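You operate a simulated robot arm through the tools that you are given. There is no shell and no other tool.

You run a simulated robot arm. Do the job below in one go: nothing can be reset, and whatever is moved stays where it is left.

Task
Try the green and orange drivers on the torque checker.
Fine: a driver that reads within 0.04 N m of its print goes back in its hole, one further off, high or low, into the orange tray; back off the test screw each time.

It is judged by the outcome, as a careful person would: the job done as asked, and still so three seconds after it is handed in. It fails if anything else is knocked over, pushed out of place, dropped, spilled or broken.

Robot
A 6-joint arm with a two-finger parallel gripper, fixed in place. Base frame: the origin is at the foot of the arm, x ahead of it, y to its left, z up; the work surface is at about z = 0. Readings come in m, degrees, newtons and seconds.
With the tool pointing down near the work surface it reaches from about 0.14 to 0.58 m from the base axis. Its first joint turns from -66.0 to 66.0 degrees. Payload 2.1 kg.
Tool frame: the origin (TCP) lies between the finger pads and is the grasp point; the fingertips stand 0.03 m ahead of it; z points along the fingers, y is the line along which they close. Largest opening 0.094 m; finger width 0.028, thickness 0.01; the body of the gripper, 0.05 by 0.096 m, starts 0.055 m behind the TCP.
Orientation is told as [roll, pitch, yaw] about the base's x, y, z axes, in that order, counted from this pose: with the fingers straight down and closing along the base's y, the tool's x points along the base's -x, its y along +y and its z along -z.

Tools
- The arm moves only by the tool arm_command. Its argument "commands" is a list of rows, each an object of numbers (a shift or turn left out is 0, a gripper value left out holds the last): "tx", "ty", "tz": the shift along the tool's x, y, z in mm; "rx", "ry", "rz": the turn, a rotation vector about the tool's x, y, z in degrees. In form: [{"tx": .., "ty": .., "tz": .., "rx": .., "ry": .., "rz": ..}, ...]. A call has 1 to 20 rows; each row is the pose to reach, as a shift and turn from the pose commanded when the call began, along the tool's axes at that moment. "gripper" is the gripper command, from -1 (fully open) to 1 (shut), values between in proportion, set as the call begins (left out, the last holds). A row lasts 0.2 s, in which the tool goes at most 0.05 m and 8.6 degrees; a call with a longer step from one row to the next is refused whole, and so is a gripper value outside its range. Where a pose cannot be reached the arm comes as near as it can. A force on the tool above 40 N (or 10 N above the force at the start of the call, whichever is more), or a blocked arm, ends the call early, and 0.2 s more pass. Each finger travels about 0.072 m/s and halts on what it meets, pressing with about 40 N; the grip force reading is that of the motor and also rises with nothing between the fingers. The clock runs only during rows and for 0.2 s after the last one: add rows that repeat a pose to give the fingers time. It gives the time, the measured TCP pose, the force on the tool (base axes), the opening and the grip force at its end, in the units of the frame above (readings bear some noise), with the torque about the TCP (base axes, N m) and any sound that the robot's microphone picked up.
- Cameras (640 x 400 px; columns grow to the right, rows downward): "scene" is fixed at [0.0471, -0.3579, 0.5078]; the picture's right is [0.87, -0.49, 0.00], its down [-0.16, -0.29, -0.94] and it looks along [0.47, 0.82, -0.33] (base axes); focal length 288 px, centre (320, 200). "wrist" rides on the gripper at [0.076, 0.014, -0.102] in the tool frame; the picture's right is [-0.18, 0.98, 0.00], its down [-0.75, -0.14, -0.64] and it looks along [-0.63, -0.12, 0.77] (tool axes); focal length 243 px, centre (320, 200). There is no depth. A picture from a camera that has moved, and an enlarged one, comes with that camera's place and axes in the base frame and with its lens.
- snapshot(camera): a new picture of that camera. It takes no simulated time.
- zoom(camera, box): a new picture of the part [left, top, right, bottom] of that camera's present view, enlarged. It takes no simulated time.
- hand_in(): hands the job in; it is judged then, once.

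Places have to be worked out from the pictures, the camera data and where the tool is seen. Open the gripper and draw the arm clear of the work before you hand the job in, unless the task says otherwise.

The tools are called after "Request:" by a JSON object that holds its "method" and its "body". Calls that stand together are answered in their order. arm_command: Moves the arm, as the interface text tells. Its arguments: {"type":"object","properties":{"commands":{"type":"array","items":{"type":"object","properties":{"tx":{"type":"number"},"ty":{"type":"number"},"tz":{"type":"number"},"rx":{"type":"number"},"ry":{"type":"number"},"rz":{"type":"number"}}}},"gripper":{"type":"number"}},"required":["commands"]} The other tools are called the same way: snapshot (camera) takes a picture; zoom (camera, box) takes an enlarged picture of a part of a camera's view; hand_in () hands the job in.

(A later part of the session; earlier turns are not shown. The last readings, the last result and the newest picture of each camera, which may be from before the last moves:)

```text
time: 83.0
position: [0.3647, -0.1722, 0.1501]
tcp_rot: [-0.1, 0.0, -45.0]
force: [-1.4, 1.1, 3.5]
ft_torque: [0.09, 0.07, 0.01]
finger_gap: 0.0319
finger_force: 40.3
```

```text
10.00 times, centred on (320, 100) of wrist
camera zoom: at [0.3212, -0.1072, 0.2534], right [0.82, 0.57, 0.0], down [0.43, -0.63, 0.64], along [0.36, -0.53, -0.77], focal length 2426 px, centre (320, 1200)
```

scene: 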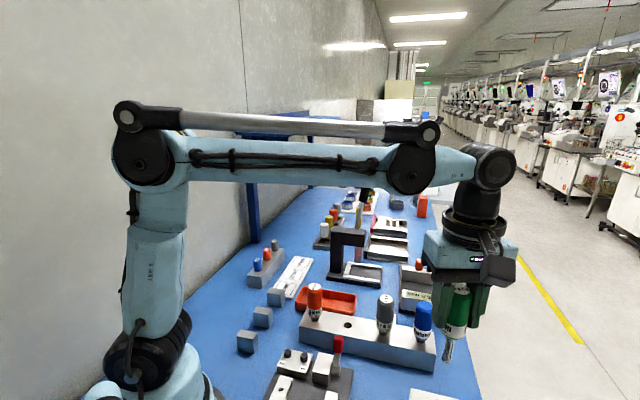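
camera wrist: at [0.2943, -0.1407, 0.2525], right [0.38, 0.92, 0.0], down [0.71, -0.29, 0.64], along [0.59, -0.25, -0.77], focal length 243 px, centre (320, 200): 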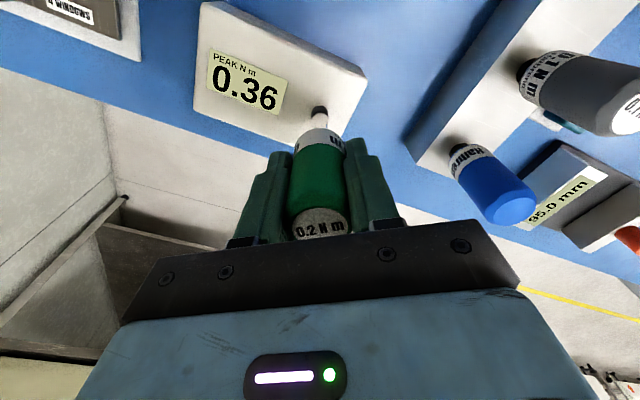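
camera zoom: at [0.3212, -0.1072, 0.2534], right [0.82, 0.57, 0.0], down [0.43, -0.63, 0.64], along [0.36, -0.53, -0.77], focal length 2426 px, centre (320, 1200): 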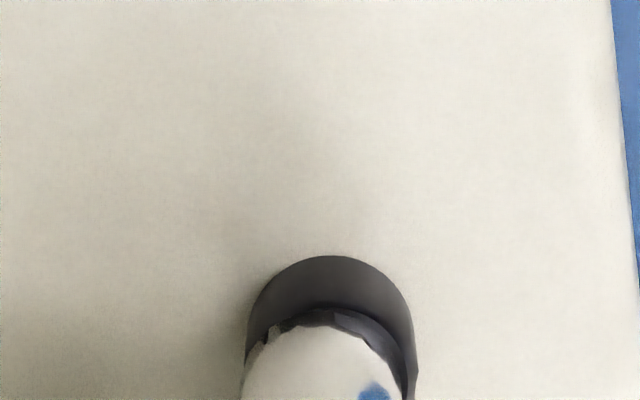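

Still 0.8 mm to the left of the screw; I'll lift a hair, shift +0.8 mm and set down again with about 4 N.

Request:
{"method": "arm_command", "body": {"commands": [{"tz": -1.0}, {"tz": -1.0, "ty": 0.9}, {"tz": -1.0, "ty": 0.9}, {"tz": 0, "ty": 0.9}, {"tz": 0.1, "ty": 0.9}]}}

Request:
{"method": "zoom", "body": {"camera": "wrist", "box": [300, 80, 340, 120]}}

```text
time: 84.2
position: [0.3656, -0.1707, 0.15]
tcp_rot: [0.0, 0.0, -44.9]
force: [-1.1, -0.2, 10.0]
ft_torque: [-0.01, 0.08, -0.01]
finger_gap: 0.0319
finger_force: 40.4
```

```text
10.00 times, centred on (320, 100) of wrist
camera zoom: at [0.3219, -0.1066, 0.2532], right [0.83, 0.56, 0.0], down [0.43, -0.63, 0.64], along [0.36, -0.53, -0.77], focal length 2426 px, centre (320, 1200)
```

zoom: 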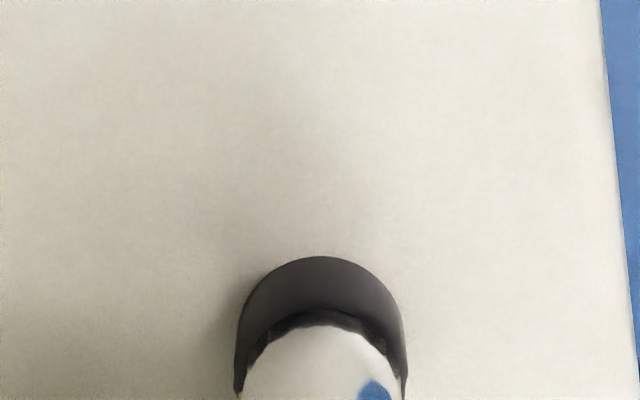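

Aligned and pressed with 10 N. Now I turn counter-clockwise 30° slowly to back the screw off, watching torque.

Request:
{"method": "arm_command", "body": {"commands": [{"rz": -2}, {"rz": -4}, {"rz": -6}, {"rz": -8}, {"rz": -10}]}}

Request:
{"method": "arm_command", "body": {"commands": [{"rz": -2}, {"rz": -4}, {"rz": -6}, {"rz": -8}, {"rz": -10}]}}

Request:
{"method": "arm_command", "body": {"commands": [{"rz": -2}, {"rz": -4}, {"rz": -6}, {"rz": -8}, {"rz": -10}]}}

Request:
{"method": "zoom", "body": {"camera": "wrist", "box": [180, 10, 360, 150]}}

```text
time: 85.4
position: [0.3662, -0.1701, 0.1501]
tcp_rot: [0.0, 0.0, -35.0]
force: [-1.5, 1.7, 14.5]
ft_torque: [0.12, 0.23, -0.03]
finger_gap: 0.0317
finger_force: 39.4
```

```text
time: 86.6
position: [0.3656, -0.172, 0.1514]
tcp_rot: [0.0, -0.1, -24.8]
force: [5.7, 3.5, 10.4]
ft_torque: [0.3, -0.58, -0.14]
finger_gap: 0.0318
finger_force: 40.0
```

```text
time: 87.8
position: [0.3654, -0.1715, 0.1513]
tcp_rot: [0.0, 0.0, -14.9]
force: [1.7, 4.8, 8.5]
ft_torque: [0.48, -0.16, -0.13]
finger_gap: 0.0321
finger_force: 39.6
```

```text
2.86 times, centred on (270, 80) of wrist
camera zoom: at [0.2954, -0.138, 0.2533], right [0.43, 0.9, 0.0], down [0.69, -0.33, 0.64], along [0.58, -0.28, -0.77], focal length 693 px, centre (463, 543)
```

zoom: 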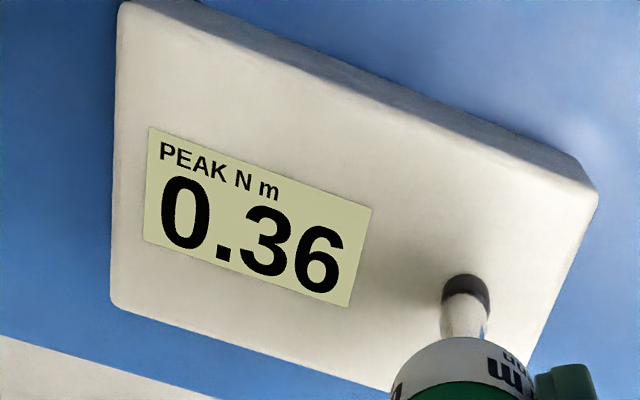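

Backing off continues at about -0.13 N m. I'll continue another 60°.

Request:
{"method": "arm_command", "body": {"commands": [{"rz": -3}, {"rz": -6}, {"rz": -9}, {"rz": -12}, {"rz": -15}, {"rz": -18}, {"rz": -21}, {"rz": -24}, {"rz": -27}, {"rz": -30}]}}

Request:
{"method": "arm_command", "body": {"commands": [{"rz": -3}, {"rz": -6}, {"rz": -9}, {"rz": -12}, {"rz": -15}, {"rz": -18}, {"rz": -21}, {"rz": -24}, {"rz": -27}, {"rz": -30}]}}

Request:
{"method": "arm_command", "body": {"commands": [{"rz": -3}, {"rz": -6}, {"rz": -9}, {"rz": -12}, {"rz": -15}]}}

Request:
{"method": "snapshot", "body": {"camera": "wrist"}}

```text
time: 90.0
position: [0.3672, -0.1703, 0.152]
tcp_rot: [-0.1, -0.1, 15.1]
force: [1.2, -6.9, 22.4]
ft_torque: [-0.72, -0.1, 0.0]
finger_gap: 0.0318
finger_force: 39.8
```

```text
time: 92.2
position: [0.3659, -0.17, 0.1508]
tcp_rot: [0.0, -0.1, 45.1]
force: [1.3, -0.6, 27.3]
ft_torque: [-0.15, -0.22, -0.05]
finger_gap: 0.0317
finger_force: 40.4
```

```text
time: 93.4
position: [0.3661, -0.1723, 0.1512]
tcp_rot: [0.1, 0.0, 60.0]
force: [-0.5, 3.5, 19.2]
ft_torque: [0.4, -0.01, -0.03]
finger_gap: 0.0319
finger_force: 39.4
```

```text
taken
camera wrist: at [0.3151, -0.2297, 0.2532], right [-0.76, 0.65, 0.0], down [0.5, 0.58, 0.64], along [0.42, 0.49, -0.77], focal length 243 px, centre (320, 200)
```

wrist: 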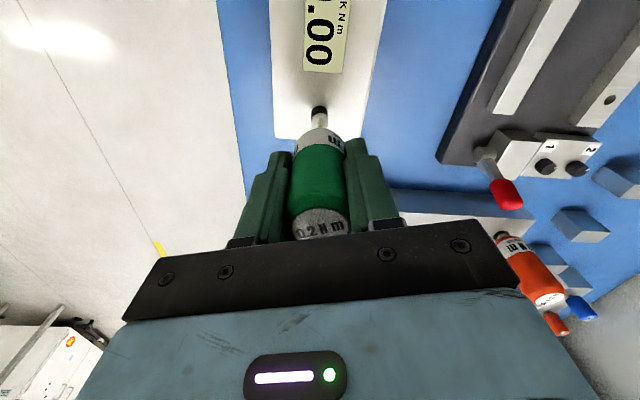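

The display has cleared to 0.00 — the screw is really backed off now, so that is the reset. The push grew to 20–27 N as the screw rose, so I'll lift off and look at the mark and the display.

Request:
{"method": "arm_command", "body": {"commands": [{"tz": -3}, {"tz": -10}, {"tz": -30}, {"tz": -50}, {"tz": -75}, {"tz": -75}, {"tz": -75}]}}

Request:
{"method": "zoom", "body": {"camera": "wrist", "box": [310, 78, 332, 100]}}

Request:
{"method": "zoom", "body": {"camera": "wrist", "box": [270, 0, 370, 120]}}

```text
time: 95.0
position: [0.3676, -0.1715, 0.2269]
tcp_rot: [0.0, 0.1, 60.1]
force: [0.0, -0.8, -1.2]
ft_torque: [-0.03, -0.01, 0.02]
finger_gap: 0.0316
finger_force: 40.0
```

```text
16.00 times, centred on (321, 89) of wrist
camera zoom: at [0.316, -0.2295, 0.3289], right [-0.76, 0.65, 0.0], down [0.5, 0.58, 0.64], along [0.42, 0.49, -0.77], focal length 3882 px, centre (304, 1976)
```

zoom: 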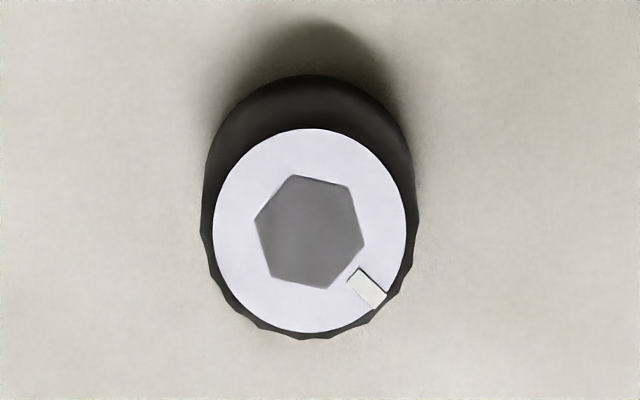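

```text
3.33 times, centred on (320, 60) of wrist
camera zoom: at [0.316, -0.2295, 0.3289], right [-0.76, 0.65, 0.0], down [0.5, 0.58, 0.64], along [0.42, 0.49, -0.77], focal length 809 px, centre (320, 667)
```

zoom: 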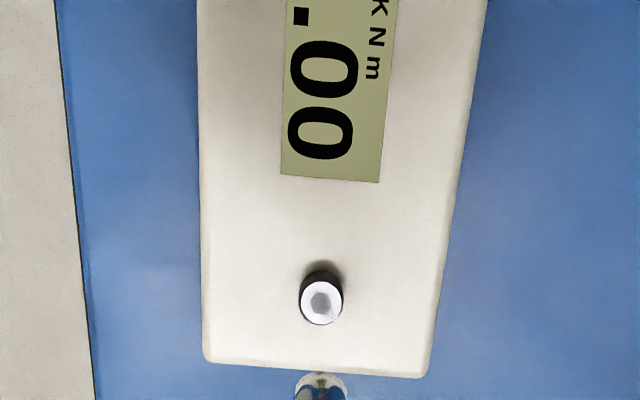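

Mark now at about +92°, i.e. the screw was turned back ~97° and the checker reset to 0.00. Now for a clean test: come down at yaw +60°, light push only, and turn slowly. First, check alignment just above the screw.

Request:
{"method": "arm_command", "body": {"commands": [{"tz": 20}, {"tz": 40}, {"tz": 60}, {"tz": 72}, {"tz": 72}, {"tz": 72}]}}

Request:
{"method": "zoom", "body": {"camera": "wrist", "box": [300, 80, 340, 120]}}

```text
time: 96.4
position: [0.3672, -0.1708, 0.1536]
tcp_rot: [0.0, -0.1, 60.1]
force: [0.5, 0.9, -0.6]
ft_torque: [-0.01, 0.01, 0.0]
finger_gap: 0.0318
finger_force: 39.5
```

```text
10.00 times, centred on (320, 100) of wrist
camera zoom: at [0.3163, -0.2299, 0.2558], right [-0.76, 0.65, 0.0], down [0.5, 0.58, 0.64], along [0.42, 0.49, -0.77], focal length 2426 px, centre (320, 1200)
```

zoom: 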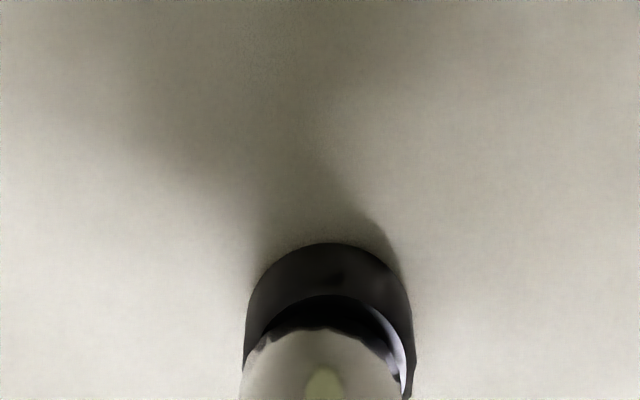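

The screw is 0.65 mm to the right of the tip; I'll correct and lower to light contact.

Request:
{"method": "arm_command", "body": {"commands": [{"ty": 0.6}, {"ty": 0.6, "tz": 0.6}, {"ty": 0.6, "tz": 1.2}, {"ty": 0.6, "tz": 1.2}]}}

Request:
{"method": "arm_command", "body": {"commands": [{"tz": 0.4}, {"tz": 0.4}]}}

Request:
{"method": "arm_command", "body": {"commands": [{"tz": 0.3}, {"tz": 0.3}]}}

Request:
{"method": "zoom", "body": {"camera": "wrist", "box": [300, 80, 340, 120]}}

```text
time: 97.4
position: [0.3658, -0.1712, 0.1531]
tcp_rot: [0.0, 0.1, 60.0]
force: [-0.6, 0.1, -0.2]
ft_torque: [0.01, -0.03, -0.01]
finger_gap: 0.0314
finger_force: 40.3
```

```text
time: 98.0
position: [0.366, -0.1706, 0.1525]
tcp_rot: [0.0, 0.0, 60.1]
force: [-0.1, -1.1, -0.5]
ft_torque: [-0.03, 0.01, 0.01]
finger_gap: 0.0319
finger_force: 39.4
```

```text
time: 98.6
position: [0.3663, -0.1706, 0.152]
tcp_rot: [0.0, 0.0, 60.0]
force: [-1.0, -0.9, -0.4]
ft_torque: [0.02, -0.02, -0.02]
finger_gap: 0.0317
finger_force: 39.9
```

```text
10.00 times, centred on (320, 100) of wrist
camera zoom: at [0.3152, -0.229, 0.2544], right [-0.76, 0.65, 0.0], down [0.5, 0.58, 0.64], along [0.42, 0.49, -0.77], focal length 2426 px, centre (320, 1200)
```

zoom: 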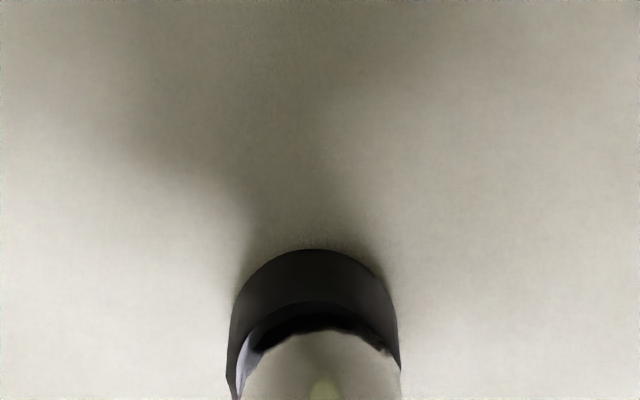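

Slight overshoot; I'll nudge back 0.4 mm and continue down in 0.3 mm steps.

Request:
{"method": "arm_command", "body": {"commands": [{"ty": -0.4}, {"ty": -0.4, "tz": 0.3}, {"ty": -0.4, "tz": 0.3}]}}

Request:
{"method": "arm_command", "body": {"commands": [{"tz": 0.3}, {"tz": 0.3}]}}

Request:
{"method": "zoom", "body": {"camera": "wrist", "box": [300, 80, 340, 120]}}

```text
time: 99.4
position: [0.3668, -0.17, 0.152]
tcp_rot: [0.0, 0.1, 60.0]
force: [-1.4, -1.3, 4.0]
ft_torque: [-0.1, 0.09, 0.0]
finger_gap: 0.0314
finger_force: 40.0
```

```text
time: 100.0
position: [0.3654, -0.1705, 0.1515]
tcp_rot: [-0.1, 0.0, 60.1]
force: [-0.6, -2.2, 10.8]
ft_torque: [-0.18, 0.02, -0.02]
finger_gap: 0.0318
finger_force: 39.7
```

```text
10.00 times, centred on (320, 100) of wrist
camera zoom: at [0.3155, -0.2293, 0.2536], right [-0.76, 0.65, 0.0], down [0.5, 0.58, 0.64], along [0.42, 0.49, -0.77], focal length 2426 px, centre (320, 1200)
```

zoom: 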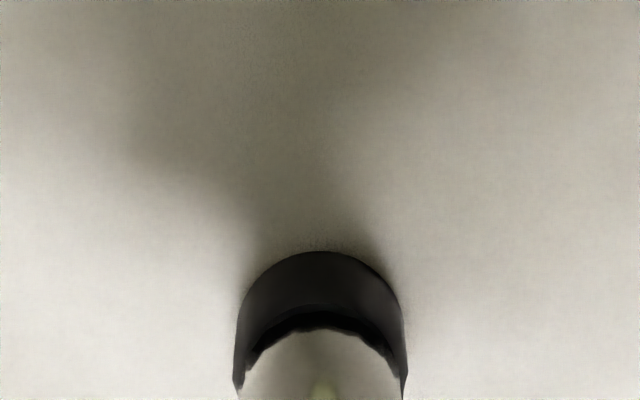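

Aligned, 10.8 N. I'll ease to about 5 N and turn clockwise slowly, 10° per call.

Request:
{"method": "arm_command", "body": {"commands": [{"tz": -0.2}, {"tz": -0.2}, {"tz": -0.2, "rz": 2}, {"tz": -0.2, "rz": 4}, {"tz": -0.2, "rz": 6}, {"tz": -0.2, "rz": 8}, {"tz": -0.2, "rz": 10}]}}

Request:
{"method": "arm_command", "body": {"commands": [{"rz": 2}, {"rz": 4}, {"rz": 6}, {"rz": 8}, {"rz": 10}]}}

Request:
{"method": "zoom", "body": {"camera": "wrist", "box": [240, 0, 360, 120]}}

```text
time: 101.6
position: [0.3665, -0.1707, 0.151]
tcp_rot: [0.0, 0.0, 50.0]
force: [1.5, 0.3, 0.8]
ft_torque: [0.06, -0.18, 0.01]
finger_gap: 0.0317
finger_force: 40.2
```

```text
time: 102.8
position: [0.366, -0.1703, 0.1517]
tcp_rot: [0.1, 0.0, 40.0]
force: [-1.4, -0.2, 3.1]
ft_torque: [-0.03, 0.14, 0.06]
finger_gap: 0.0319
finger_force: 39.9
```

```text
3.33 times, centred on (300, 60) of wrist
camera zoom: at [0.2981, -0.2087, 0.2537], right [-0.49, 0.87, 0.0], down [0.67, 0.38, 0.64], along [0.56, 0.31, -0.77], focal length 809 px, centre (387, 667)
```

zoom: 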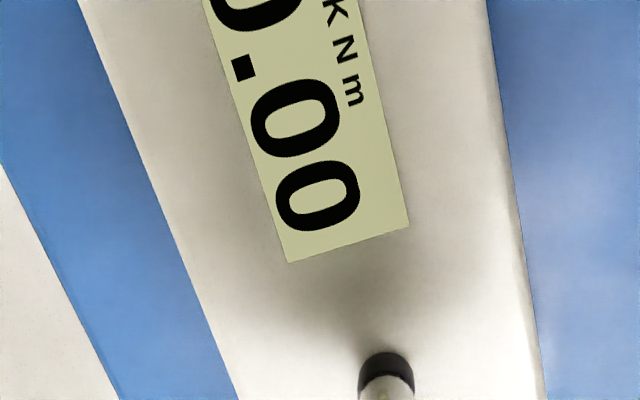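

Running torque 0.06, display still 0.00. Continuing slowly at this light push.

Request:
{"method": "arm_command", "body": {"commands": [{"rz": 2}, {"rz": 4}, {"rz": 6}, {"rz": 8}, {"rz": 10}]}}

Request:
{"method": "zoom", "body": {"camera": "wrist", "box": [220, 0, 360, 120]}}

Request:
{"method": "arm_command", "body": {"commands": [{"rz": 2}, {"rz": 4}, {"rz": 6}, {"rz": 8}, {"rz": 10}]}}

Request:
{"method": "zoom", "body": {"camera": "wrist", "box": [200, 0, 360, 120]}}

```text
time: 104.0
position: [0.3663, -0.1713, 0.1507]
tcp_rot: [0.0, -0.1, 29.9]
force: [1.8, 1.4, 8.8]
ft_torque: [0.05, -0.08, 0.0]
finger_gap: 0.0318
finger_force: 39.8
```

```text
3.33 times, centred on (290, 60) of wrist
camera zoom: at [0.2924, -0.1965, 0.2532], right [-0.33, 0.94, 0.0], down [0.72, 0.25, 0.64], along [0.61, 0.21, -0.77], focal length 809 px, centre (420, 667)
```

zoom: 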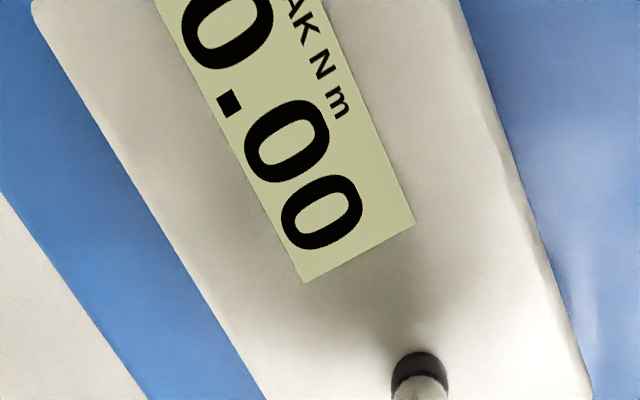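

```text
time: 105.2
position: [0.3649, -0.171, 0.1528]
tcp_rot: [0.0, 0.0, 19.9]
force: [-0.8, -0.3, -1.4]
ft_torque: [0.02, -0.02, 0.02]
finger_gap: 0.0316
finger_force: 39.9
```

```text
3.33 times, centred on (280, 60) of wrist
camera zoom: at [0.2885, -0.1834, 0.2541], right [-0.16, 0.99, 0.0], down [0.76, 0.12, 0.64], along [0.63, 0.1, -0.77], focal length 809 px, centre (453, 667)
```

zoom: 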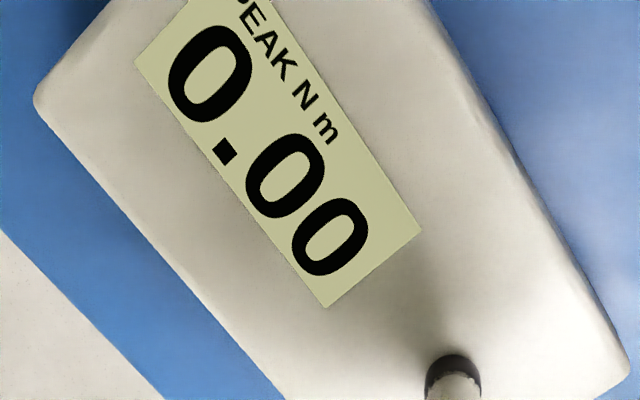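

Contact was lost at yaw 20° (arm height wanders ±0.5 mm). I'll lower 0.4 mm and continue in 10° steps, trimming the push.

Request:
{"method": "arm_command", "body": {"commands": [{"tz": 0.4}, {"tz": 0.4}]}}

Request:
{"method": "arm_command", "body": {"commands": [{"rz": 2}, {"rz": 4}, {"rz": 6}, {"rz": 8}, {"rz": 10}]}}

Request:
{"method": "zoom", "body": {"camera": "wrist", "box": [180, 0, 360, 130]}}

```text
time: 105.8
position: [0.366, -0.1711, 0.151]
tcp_rot: [0.0, 0.0, 20.0]
force: [0.4, -0.6, 7.7]
ft_torque: [-0.11, 0.01, 0.0]
finger_gap: 0.0317
finger_force: 40.0
```

```text
time: 107.0
position: [0.3656, -0.1717, 0.1513]
tcp_rot: [0.1, -0.1, 10.0]
force: [-0.6, 0.5, -1.6]
ft_torque: [0.01, 0.02, 0.02]
finger_gap: 0.0317
finger_force: 39.7
```

```text
3.08 times, centred on (270, 65) of wrist
camera zoom: at [0.2879, -0.1701, 0.2537], right [0.01, 1.0, 0.0], down [0.77, -0.01, 0.64], along [0.64, -0.01, -0.77], focal length 746 px, centre (474, 615)
```

zoom: 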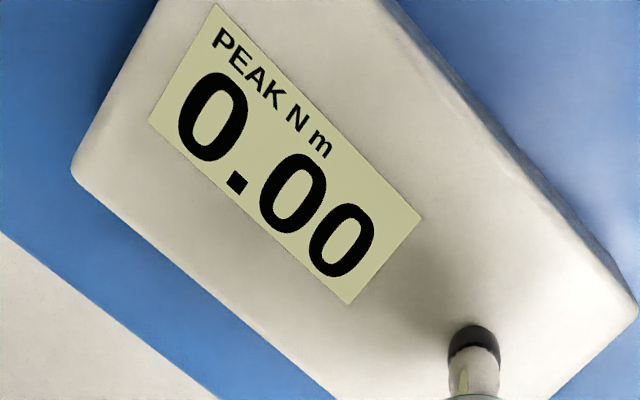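

The screw sinks as it turns (about 0.012 mm per degree), so a fixed height loses contact. I'll press to ~7 N again and add a helical feed while turning.

Request:
{"method": "arm_command", "body": {"commands": [{"tz": 0.35}, {"tz": 0.35}]}}

Request:
{"method": "arm_command", "body": {"commands": [{"rz": 2, "tz": 0.03}, {"rz": 4, "tz": 0.06}, {"rz": 6, "tz": 0.09}, {"rz": 8, "tz": 0.12}, {"rz": 10, "tz": 0.15}]}}

Request:
{"method": "zoom", "body": {"camera": "wrist", "box": [180, 0, 360, 140]}}

```text
time: 107.6
position: [0.3644, -0.1698, 0.1513]
tcp_rot: [0.0, -0.1, 10.1]
force: [2.3, -1.0, 3.0]
ft_torque: [-0.02, -0.18, 0.01]
finger_gap: 0.0319
finger_force: 39.9
```

```text
time: 108.8
position: [0.3653, -0.1699, 0.1516]
tcp_rot: [0.0, 0.1, -0.1]
force: [-5.2, -1.3, 13.0]
ft_torque: [-0.14, 0.46, -0.01]
finger_gap: 0.0316
finger_force: 39.9
```

```text
2.86 times, centred on (270, 70) of wrist
camera zoom: at [0.2889, -0.1562, 0.253], right [0.19, 0.98, 0.0], down [0.75, -0.14, 0.64], along [0.63, -0.12, -0.77], focal length 693 px, centre (463, 571)
```

zoom: 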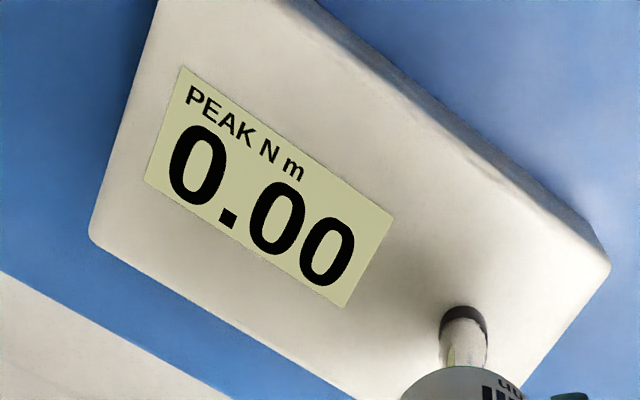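

Push 13 N now and torque still zero with display 0.00. I'll keep turning without feed for the next steps.

Request:
{"method": "arm_command", "body": {"commands": [{"rz": 2}, {"rz": 4}, {"rz": 6}, {"rz": 8}, {"rz": 10}]}}

Request:
{"method": "zoom", "body": {"camera": "wrist", "box": [180, 0, 360, 140]}}

Request:
{"method": "arm_command", "body": {"commands": [{"rz": 2}, {"rz": 4}, {"rz": 6}, {"rz": 8}, {"rz": 10}]}}

Request:
{"method": "zoom", "body": {"camera": "wrist", "box": [180, 10, 360, 150]}}

```text
time: 110.0
position: [0.3668, -0.1714, 0.1511]
tcp_rot: [0.1, -0.1, -10.0]
force: [-3.0, 4.1, 8.7]
ft_torque: [0.33, 0.29, 0.0]
finger_gap: 0.0319
finger_force: 39.7
```

```text
2.86 times, centred on (270, 70) of wrist
camera zoom: at [0.2927, -0.1437, 0.2528], right [0.35, 0.94, 0.0], down [0.72, -0.27, 0.64], along [0.6, -0.22, -0.77], focal length 693 px, centre (463, 571)
```

zoom: 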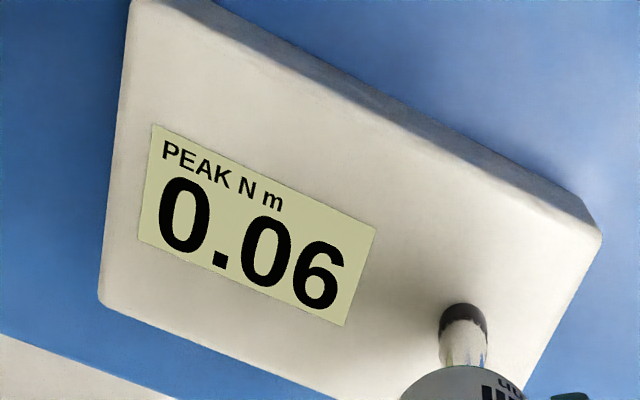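

```text
time: 111.2
position: [0.3656, -0.1719, 0.1499]
tcp_rot: [-0.1, 0.0, -20.0]
force: [-1.1, 0.4, 5.4]
ft_torque: [0.09, 0.04, 0.06]
finger_gap: 0.0318
finger_force: 40.1
```

```text
2.86 times, centred on (270, 80) of wrist
camera zoom: at [0.299, -0.1314, 0.2529], right [0.51, 0.86, 0.0], down [0.66, -0.39, 0.64], along [0.55, -0.33, -0.77], focal length 693 px, centre (463, 543)
```

zoom: 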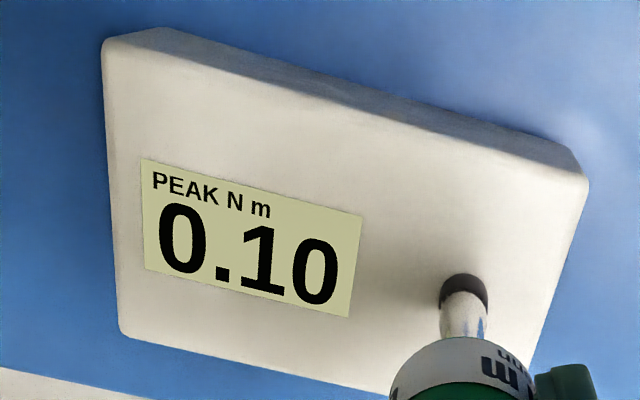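

Now it reads 0.06 then 0.10 – rising 0.004 per degree, with about 5–6 N push. I'll continue in 10° and then 5° steps, keeping the push small, to see where it stops.

Request:
{"method": "arm_command", "body": {"commands": [{"rz": 2, "tz": 0.02}, {"rz": 4, "tz": 0.04}, {"rz": 6, "tz": 0.06}, {"rz": 8, "tz": 0.08}, {"rz": 10, "tz": 0.1}]}}

Request:
{"method": "zoom", "body": {"camera": "wrist", "box": [180, 20, 360, 160]}}

Request:
{"method": "arm_command", "body": {"commands": [{"rz": 2, "tz": 0.02}, {"rz": 4, "tz": 0.04}, {"rz": 6, "tz": 0.06}, {"rz": 8, "tz": 0.08}, {"rz": 10, "tz": 0.1}]}}

Request:
{"method": "zoom", "body": {"camera": "wrist", "box": [180, 30, 360, 170]}}

```text
time: 112.4
position: [0.3659, -0.1709, 0.1508]
tcp_rot: [0.1, 0.0, -29.9]
force: [-0.5, 1.5, 3.7]
ft_torque: [0.09, -0.06, 0.06]
finger_gap: 0.0317
finger_force: 40.3
```

```text
2.86 times, centred on (270, 90) of wrist
camera zoom: at [0.3067, -0.1204, 0.2529], right [0.65, 0.76, 0.0], down [0.58, -0.5, 0.64], along [0.49, -0.42, -0.77], focal length 693 px, centre (463, 514)
```

zoom: 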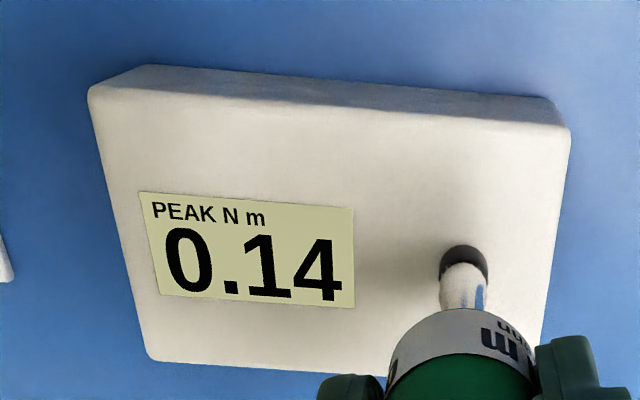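

```text
time: 113.6
position: [0.3663, -0.1719, 0.15]
tcp_rot: [0.1, 0.0, -40.1]
force: [-0.3, 0.5, 4.9]
ft_torque: [0.09, 0.18, 0.09]
finger_gap: 0.0317
finger_force: 40.0
```

```text
2.86 times, centred on (270, 100) of wrist
camera zoom: at [0.3166, -0.111, 0.2528], right [0.77, 0.63, 0.0], down [0.49, -0.59, 0.64], along [0.41, -0.5, -0.77], focal length 693 px, centre (463, 486)
```

zoom: 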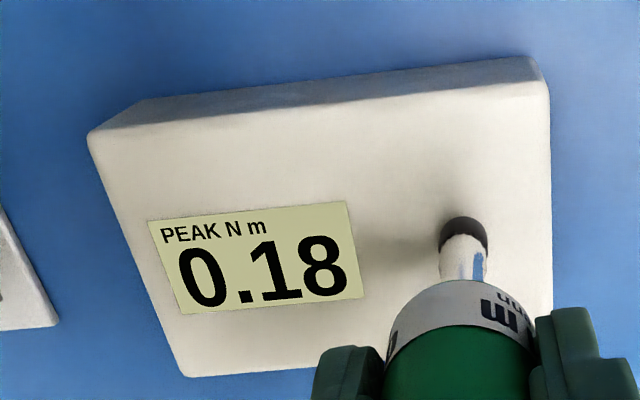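

0.18 at yaw -40°, push about 5 N. Now 5° at a time, listening for the click.

Request:
{"method": "arm_command", "body": {"commands": [{"rz": 1, "tz": 0.01}, {"rz": 2, "tz": 0.02}, {"rz": 3, "tz": 0.03}, {"rz": 4, "tz": 0.04}, {"rz": 5, "tz": 0.05}]}}

Request:
{"method": "zoom", "body": {"camera": "wrist", "box": [180, 30, 360, 170]}}

Request:
{"method": "arm_command", "body": {"commands": [{"rz": 1, "tz": 0.01}, {"rz": 2, "tz": 0.02}, {"rz": 3, "tz": 0.03}, {"rz": 4, "tz": 0.04}, {"rz": 5, "tz": 0.05}]}}

Request:
{"method": "zoom", "body": {"camera": "wrist", "box": [180, 30, 360, 170]}}

```text
time: 114.8
position: [0.3658, -0.1731, 0.1506]
tcp_rot: [0.0, 0.0, -45.1]
force: [-0.3, 3.0, 9.4]
ft_torque: [0.2, 0.07, 0.08]
finger_gap: 0.0318
finger_force: 40.7
```

```text
2.86 times, centred on (270, 100) of wrist
camera zoom: at [0.322, -0.1071, 0.2526], right [0.83, 0.56, 0.0], down [0.43, -0.63, 0.64], along [0.36, -0.53, -0.77], focal length 693 px, centre (463, 486)
```

zoom: 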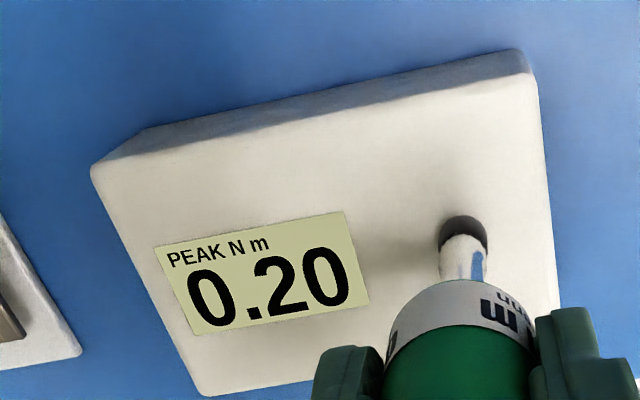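

```text
time: 116.0
position: [0.3652, -0.1707, 0.1518]
tcp_rot: [0.0, -0.1, -50.0]
force: [4.2, -0.2, 3.5]
ft_torque: [-0.15, -0.36, 0.15]
finger_gap: 0.0317
finger_force: 40.1
```

```text
2.86 times, centred on (270, 100) of wrist
camera zoom: at [0.327, -0.1033, 0.2527], right [0.87, 0.49, 0.0], down [0.38, -0.67, 0.64], along [0.32, -0.56, -0.77], focal length 693 px, centre (463, 486)
```

zoom: 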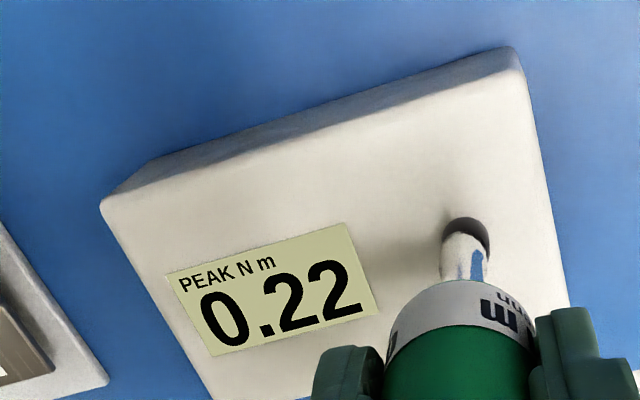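

0.22 and still following the rotation with no click. Before going further, I'll ease the push to zero without turning, to read the true torque the driver is carrying.

Request:
{"method": "arm_command", "body": {"commands": [{"tz": -0.2}, {"tz": -0.2}]}}

Request:
{"method": "arm_command", "body": {"commands": [{"tz": -0.15}, {"tz": -0.15}]}}

Request:
{"method": "zoom", "body": {"camera": "wrist", "box": [180, 30, 360, 170]}}

```text
time: 116.6
position: [0.3648, -0.1712, 0.1509]
tcp_rot: [0.0, -0.1, -50.0]
force: [0.6, -0.3, 2.3]
ft_torque: [-0.03, -0.05, 0.06]
finger_gap: 0.0317
finger_force: 40.3
```

```text
time: 117.2
position: [0.3649, -0.1719, 0.1499]
tcp_rot: [-0.1, 0.1, -50.0]
force: [-2.7, 1.1, 2.9]
ft_torque: [0.11, 0.24, 0.03]
finger_gap: 0.0317
finger_force: 40.2
```

```text
2.86 times, centred on (270, 100) of wrist
camera zoom: at [0.3269, -0.1034, 0.2527], right [0.87, 0.49, 0.0], down [0.38, -0.67, 0.64], along [0.31, -0.56, -0.77], focal length 693 px, centre (463, 486)
```

zoom: 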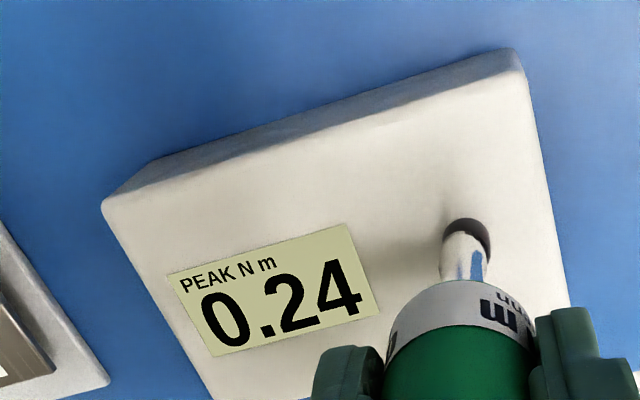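

Interesting: the display went from 0.22 to 0.24 without any turning, while my torque reading fell to 0.03. I'll hold still for a moment and look again to see whether the display lags.

Request:
{"method": "arm_command", "body": {"commands": [{"tz": 0}, {"tz": 0}, {"tz": 0}]}}

Request:
{"method": "zoom", "body": {"camera": "wrist", "box": [180, 30, 360, 170]}}

Request:
{"method": "arm_command", "body": {"commands": [{"tz": -0.2}, {"tz": -0.2}]}}

Request:
{"method": "zoom", "body": {"camera": "wrist", "box": [180, 30, 360, 170]}}

```text
time: 118.0
position: [0.3652, -0.1708, 0.1511]
tcp_rot: [-0.1, 0.0, -50.0]
force: [-2.9, 2.3, 2.9]
ft_torque: [0.11, 0.26, 0.0]
finger_gap: 0.0316
finger_force: 40.1
```

```text
2.86 times, centred on (270, 100) of wrist
camera zoom: at [0.327, -0.1035, 0.2526], right [0.87, 0.49, 0.0], down [0.38, -0.67, 0.64], along [0.32, -0.56, -0.77], focal length 693 px, centre (463, 486)
```

zoom: 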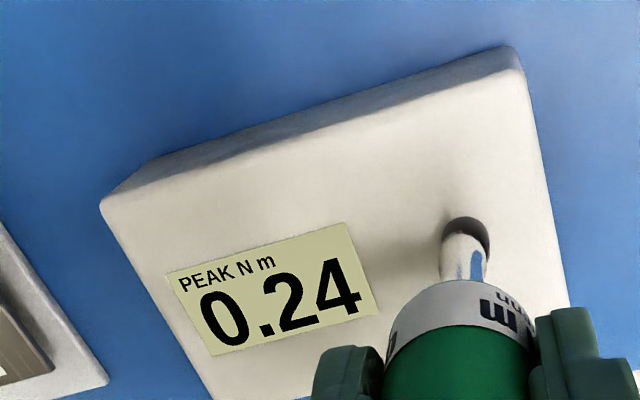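

```text
time: 118.6
position: [0.3653, -0.1709, 0.1513]
tcp_rot: [0.0, 0.0, -50.0]
force: [-0.1, -0.4, 0.5]
ft_torque: [-0.03, -0.02, 0.07]
finger_gap: 0.0317
finger_force: 39.5
```

```text
2.86 times, centred on (270, 100) of wrist
camera zoom: at [0.3271, -0.1037, 0.2531], right [0.87, 0.49, 0.0], down [0.38, -0.67, 0.64], along [0.32, -0.56, -0.77], focal length 693 px, centre (463, 486)
```

zoom: 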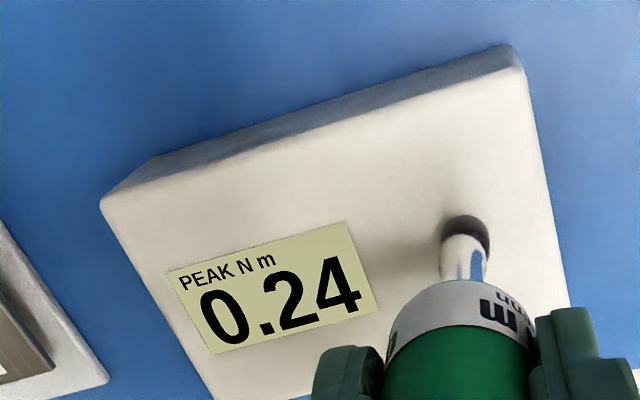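

Steady at 0.24, nearly no push (torque 0.07). Now I'll turn a few degrees clockwise at this near-zero push and see how torque and display respond.

Request:
{"method": "arm_command", "body": {"commands": [{"rz": 1}, {"rz": 2}, {"rz": 3}, {"rz": 4}]}}

Request:
{"method": "zoom", "body": {"camera": "wrist", "box": [180, 30, 360, 170]}}

Request:
{"method": "arm_command", "body": {"commands": [{"rz": 1}, {"rz": 2}, {"rz": 3}, {"rz": 4}]}}

Request:
{"method": "zoom", "body": {"camera": "wrist", "box": [180, 30, 360, 170]}}

```text
time: 119.6
position: [0.3664, -0.1717, 0.1512]
tcp_rot: [0.0, 0.0, -53.9]
force: [-0.4, -0.4, -0.5]
ft_torque: [0.0, 0.01, 0.08]
finger_gap: 0.0316
finger_force: 40.0
```

```text
2.86 times, centred on (270, 100) of wrist
camera zoom: at [0.3325, -0.1011, 0.2532], right [0.9, 0.43, 0.0], down [0.33, -0.69, 0.64], along [0.28, -0.58, -0.77], focal length 693 px, centre (463, 486)
```

zoom: 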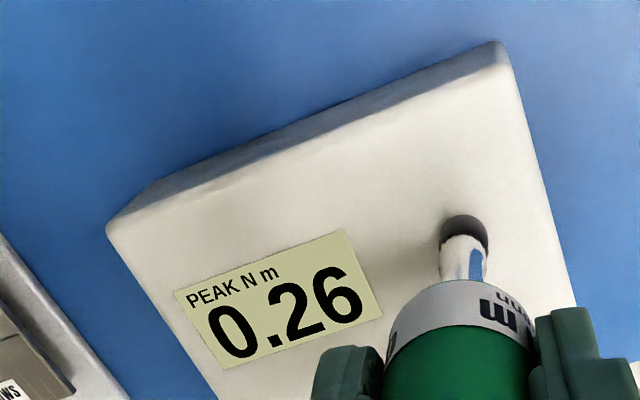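

```text
time: 120.6
position: [0.3639, -0.1711, 0.1505]
tcp_rot: [0.0, 0.1, -57.9]
force: [0.3, -0.2, -0.8]
ft_torque: [-0.01, 0.0, 0.1]
finger_gap: 0.0315
finger_force: 39.8
```

```text
2.86 times, centred on (270, 100) of wrist
camera zoom: at [0.3371, -0.0989, 0.2532], right [0.93, 0.36, 0.0], down [0.28, -0.71, 0.64], along [0.23, -0.6, -0.77], focal length 693 px, centre (463, 486)
```

zoom: 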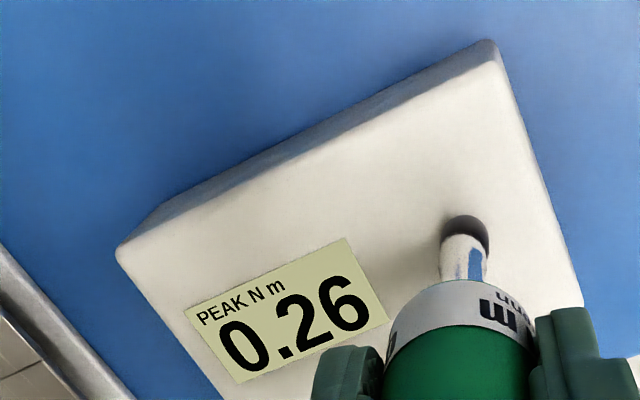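

With no push at all the coupling still works, cleanly: torque 0.08 → 0.10, display 0.26 and 0.26. I'll continue in this clean state, 6° at a time.

Request:
{"method": "arm_command", "body": {"commands": [{"rz": 1.5}, {"rz": 3}, {"rz": 4.5}, {"rz": 6}]}}

Request:
{"method": "zoom", "body": {"camera": "wrist", "box": [180, 30, 360, 170]}}

Request:
{"method": "arm_command", "body": {"commands": [{"rz": 1.5}, {"rz": 3}, {"rz": 4.5}, {"rz": 6}]}}

Request:
{"method": "zoom", "body": {"camera": "wrist", "box": [180, 30, 360, 170]}}

```text
time: 121.6
position: [0.3664, -0.1711, 0.1507]
tcp_rot: [0.0, -0.1, -64.0]
force: [-0.5, -0.1, -0.8]
ft_torque: [0.02, -0.01, 0.13]
finger_gap: 0.0317
finger_force: 39.7
```

```text
2.86 times, centred on (270, 100) of wrist
camera zoom: at [0.345, -0.0954, 0.2532], right [0.96, 0.27, 0.0], down [0.2, -0.74, 0.64], along [0.17, -0.62, -0.77], focal length 693 px, centre (463, 486)
```

zoom: 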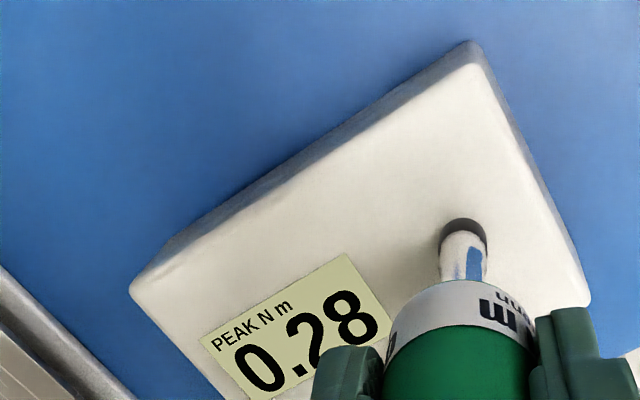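

```text
time: 122.6
position: [0.3653, -0.1711, 0.1516]
tcp_rot: [0.0, 0.0, -70.0]
force: [-0.4, -0.2, -1.0]
ft_torque: [-0.01, 0.01, 0.19]
finger_gap: 0.0312
finger_force: 40.0
```

```text
2.86 times, centred on (270, 100) of wrist
camera zoom: at [0.3528, -0.0941, 0.2534], right [0.99, 0.16, 0.0], down [0.12, -0.76, 0.64], along [0.1, -0.63, -0.77], focal length 693 px, centre (463, 486)
```

zoom: 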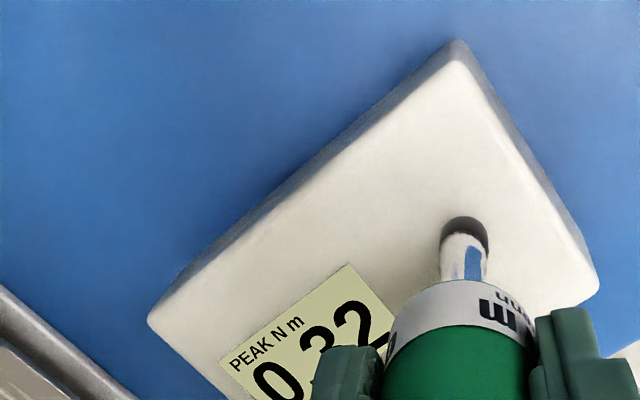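

Torque 0.19, display 0.32 with zero push. Earlier the torque plateaued at 0.18–0.19, so I expect the clutch to slip now. Another 6° twice.

Request:
{"method": "arm_command", "body": {"commands": [{"rz": 1.5}, {"rz": 3}, {"rz": 4.5}, {"rz": 6}]}}

Request:
{"method": "zoom", "body": {"camera": "wrist", "box": [220, 60, 360, 170]}}

Request:
{"method": "arm_command", "body": {"commands": [{"rz": 1.5}, {"rz": 3}, {"rz": 4.5}, {"rz": 6}]}}

Request:
{"method": "zoom", "body": {"camera": "wrist", "box": [220, 60, 360, 170]}}

```text
time: 123.6
position: [0.3659, -0.1707, 0.1512]
tcp_rot: [0.0, 0.0, -76.0]
force: [-0.2, 0.2, -0.3]
ft_torque: [-0.03, 0.03, 0.16]
finger_gap: 0.0318
finger_force: 39.8
```

```text
3.64 times, centred on (290, 115) of wrist
camera zoom: at [0.3609, -0.0933, 0.2534], right [1.0, 0.06, 0.0], down [0.04, -0.77, 0.64], along [0.04, -0.64, -0.77], focal length 882 px, centre (429, 509)
```

zoom: 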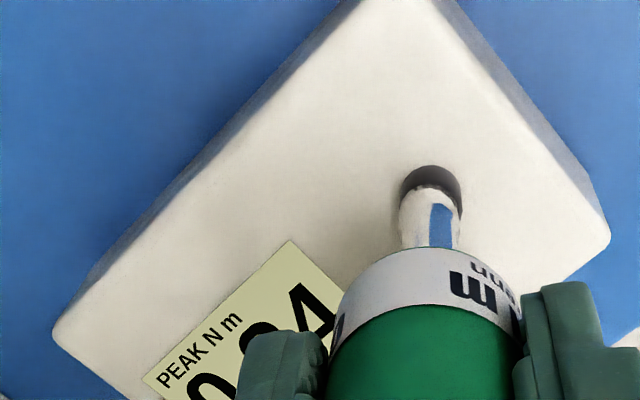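

```text
time: 124.6
position: [0.3654, -0.1709, 0.1505]
tcp_rot: [0.0, -0.1, -82.0]
force: [0.1, -0.3, 0.1]
ft_torque: [0.01, -0.03, 0.2]
finger_gap: 0.0318
finger_force: 40.5
```

```text
3.64 times, centred on (290, 115) of wrist
camera zoom: at [0.3686, -0.0931, 0.253], right [1.0, -0.05, 0.0], down [-0.04, -0.77, 0.64], along [-0.03, -0.64, -0.77], focal length 882 px, centre (429, 509)
```

zoom: 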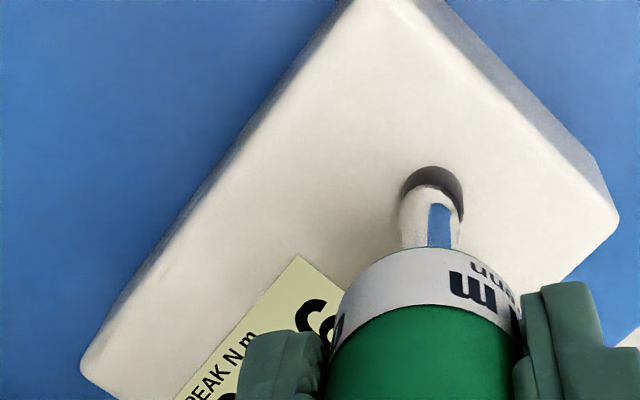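

Display shows …4 (0.34) then what looks like 0.36, torque 0.16–0.20. I'll turn another 12° and then look at the display with the fingers out of the way.

Request:
{"method": "arm_command", "body": {"commands": [{"rz": 1.5}, {"rz": 3}, {"rz": 4.5}, {"rz": 6}, {"rz": 7.5}, {"rz": 9}, {"rz": 10.5}, {"rz": 12}]}}

Request:
{"method": "zoom", "body": {"camera": "wrist", "box": [220, 60, 360, 170]}}

Request:
{"method": "arm_command", "body": {"commands": [{"rz": 1.5}, {"rz": 3}, {"rz": 4.5}, {"rz": 6}]}}

Request:
{"method": "snapshot", "body": {"camera": "wrist"}}

```text
time: 126.4
position: [0.3661, -0.1713, 0.1526]
tcp_rot: [-0.1, -0.1, -94.0]
force: [-1.0, -0.5, -0.5]
ft_torque: [0.0, 0.0, 0.18]
finger_gap: 0.0317
finger_force: 39.7
```

```text
3.64 times, centred on (290, 115) of wrist
camera zoom: at [0.385, -0.0958, 0.2531], right [0.97, -0.25, 0.0], down [-0.19, -0.74, 0.64], along [-0.16, -0.62, -0.77], focal length 882 px, centre (429, 509)
```

zoom: 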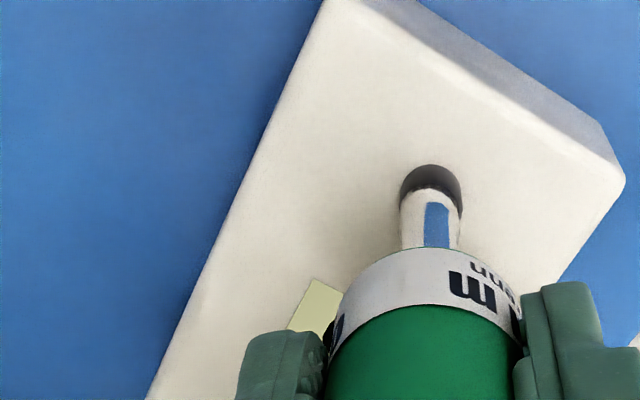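

```text
time: 127.4
position: [0.3665, -0.1713, 0.1514]
tcp_rot: [0.0, 0.0, -100.0]
force: [-0.1, -0.3, -0.4]
ft_torque: [0.0, 0.01, 0.17]
finger_gap: 0.0318
finger_force: 39.5
```

```text
taken
camera wrist: at [0.3928, -0.0985, 0.2535], right [0.94, -0.35, 0.0], down [-0.27, -0.72, 0.64], along [-0.23, -0.6, -0.77], focal length 243 px, centre (320, 200)
```

wrist: 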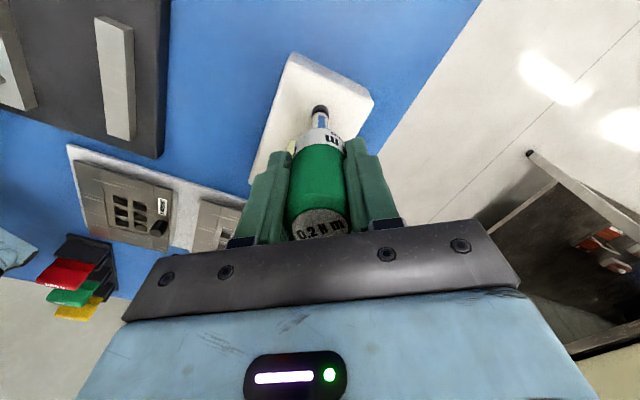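

The torque has stayed at 0.16–0.20 from yaw -70° to -100°. I'll lift straight up and turn to where I can read the display and the mark.

Request:
{"method": "arm_command", "body": {"commands": [{"tz": -3}, {"tz": -10}, {"tz": -30}, {"tz": -50}, {"tz": -75}, {"tz": -75, "rz": -8}, {"tz": -75, "rz": -16}, {"tz": -75, "rz": -24}, {"tz": -75, "rz": -32}, {"tz": -75, "rz": -40}, {"tz": -75, "rz": -48}, {"tz": -75, "rz": -56}, {"tz": -75, "rz": -64}, {"tz": -75, "rz": -72}, {"tz": -75, "rz": -72}]}}

Request:
{"method": "zoom", "body": {"camera": "wrist", "box": [180, 30, 360, 170]}}

Request:
{"method": "zoom", "body": {"camera": "wrist", "box": [308, 76, 334, 102]}}

```text
time: 130.6
position: [0.3671, -0.1715, 0.2263]
tcp_rot: [0.0, 0.0, -28.0]
force: [-0.1, 0.5, -1.3]
ft_torque: [-0.02, 0.0, -0.02]
finger_gap: 0.0317
finger_force: 40.6
```

```text
2.86 times, centred on (270, 100) of wrist
camera zoom: at [0.3053, -0.1231, 0.3281], right [0.62, 0.78, 0.0], down [0.6, -0.48, 0.64], along [0.5, -0.4, -0.77], focal length 693 px, centre (463, 486)
```

zoom: 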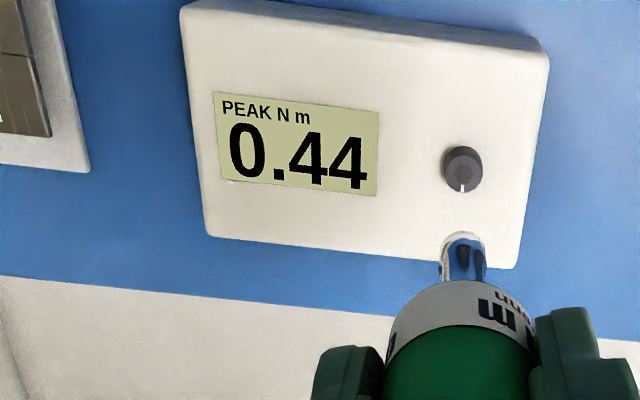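

```text
15.38 times, centred on (321, 89) of wrist
camera zoom: at [0.3053, -0.1231, 0.3281], right [0.62, 0.78, 0.0], down [0.6, -0.48, 0.64], along [0.5, -0.4, -0.77], focal length 3733 px, centre (305, 1908)
```

zoom: 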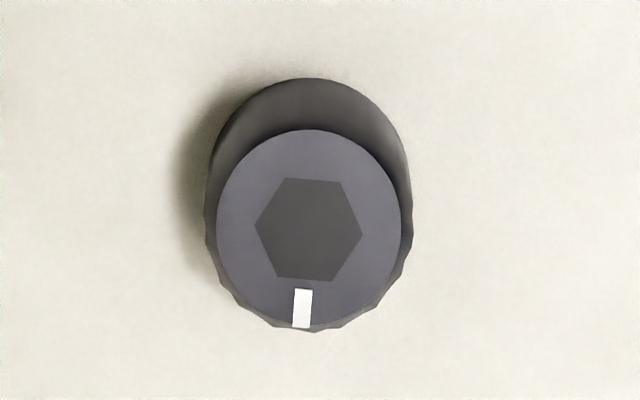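

The peak is now 0.44 and the mark at about -43°, so the screw kept following with my torque reading stuck near 0.18 – the driver never slipped or clicked. I need to understand this; I'll check whether the handle has turned in the fingers and how the tip looks.

Request:
{"method": "zoom", "body": {"camera": "wrist", "box": [270, 120, 370, 250]}}

Request:
{"method": "snapshot", "body": {"camera": "wrist"}}

Request:
{"method": "zoom", "body": {"camera": "scene", "box": [410, 260, 490, 390]}}

```text
3.08 times, centred on (320, 185) of wrist
camera zoom: at [0.3053, -0.1231, 0.3281], right [0.62, 0.78, 0.0], down [0.6, -0.48, 0.64], along [0.5, -0.4, -0.77], focal length 746 px, centre (320, 246)
```

zoom: 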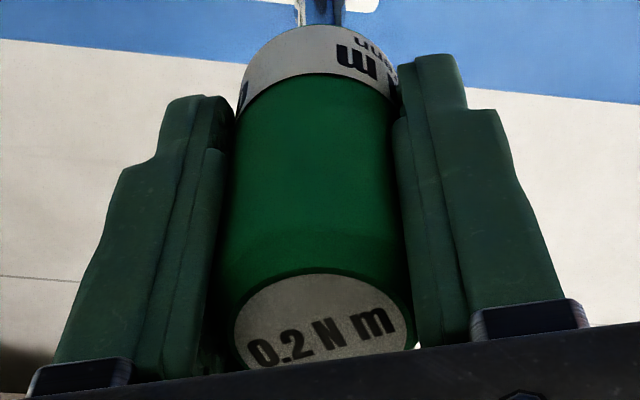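

```text
taken
camera wrist: at [0.3053, -0.1231, 0.3281], right [0.62, 0.78, 0.0], down [0.6, -0.48, 0.64], along [0.5, -0.4, -0.77], focal length 243 px, centre (320, 200)
```

wrist: 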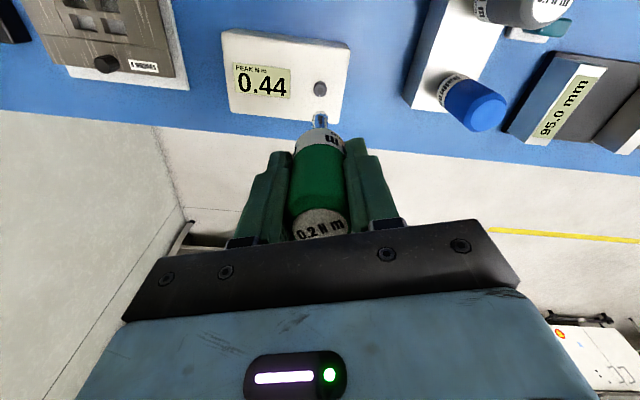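

```text
3.08 times, centred on (450, 325) of scene
camera zoom: at [0.0471, -0.3579, 0.5078], right [0.87, -0.49, 0.0], down [-0.16, -0.29, -0.94], along [0.47, 0.82, -0.33], focal length 885 px, centre (-80, -185)
```

zoom: 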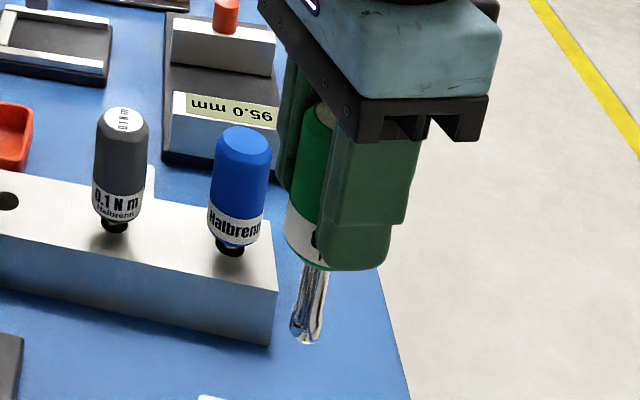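

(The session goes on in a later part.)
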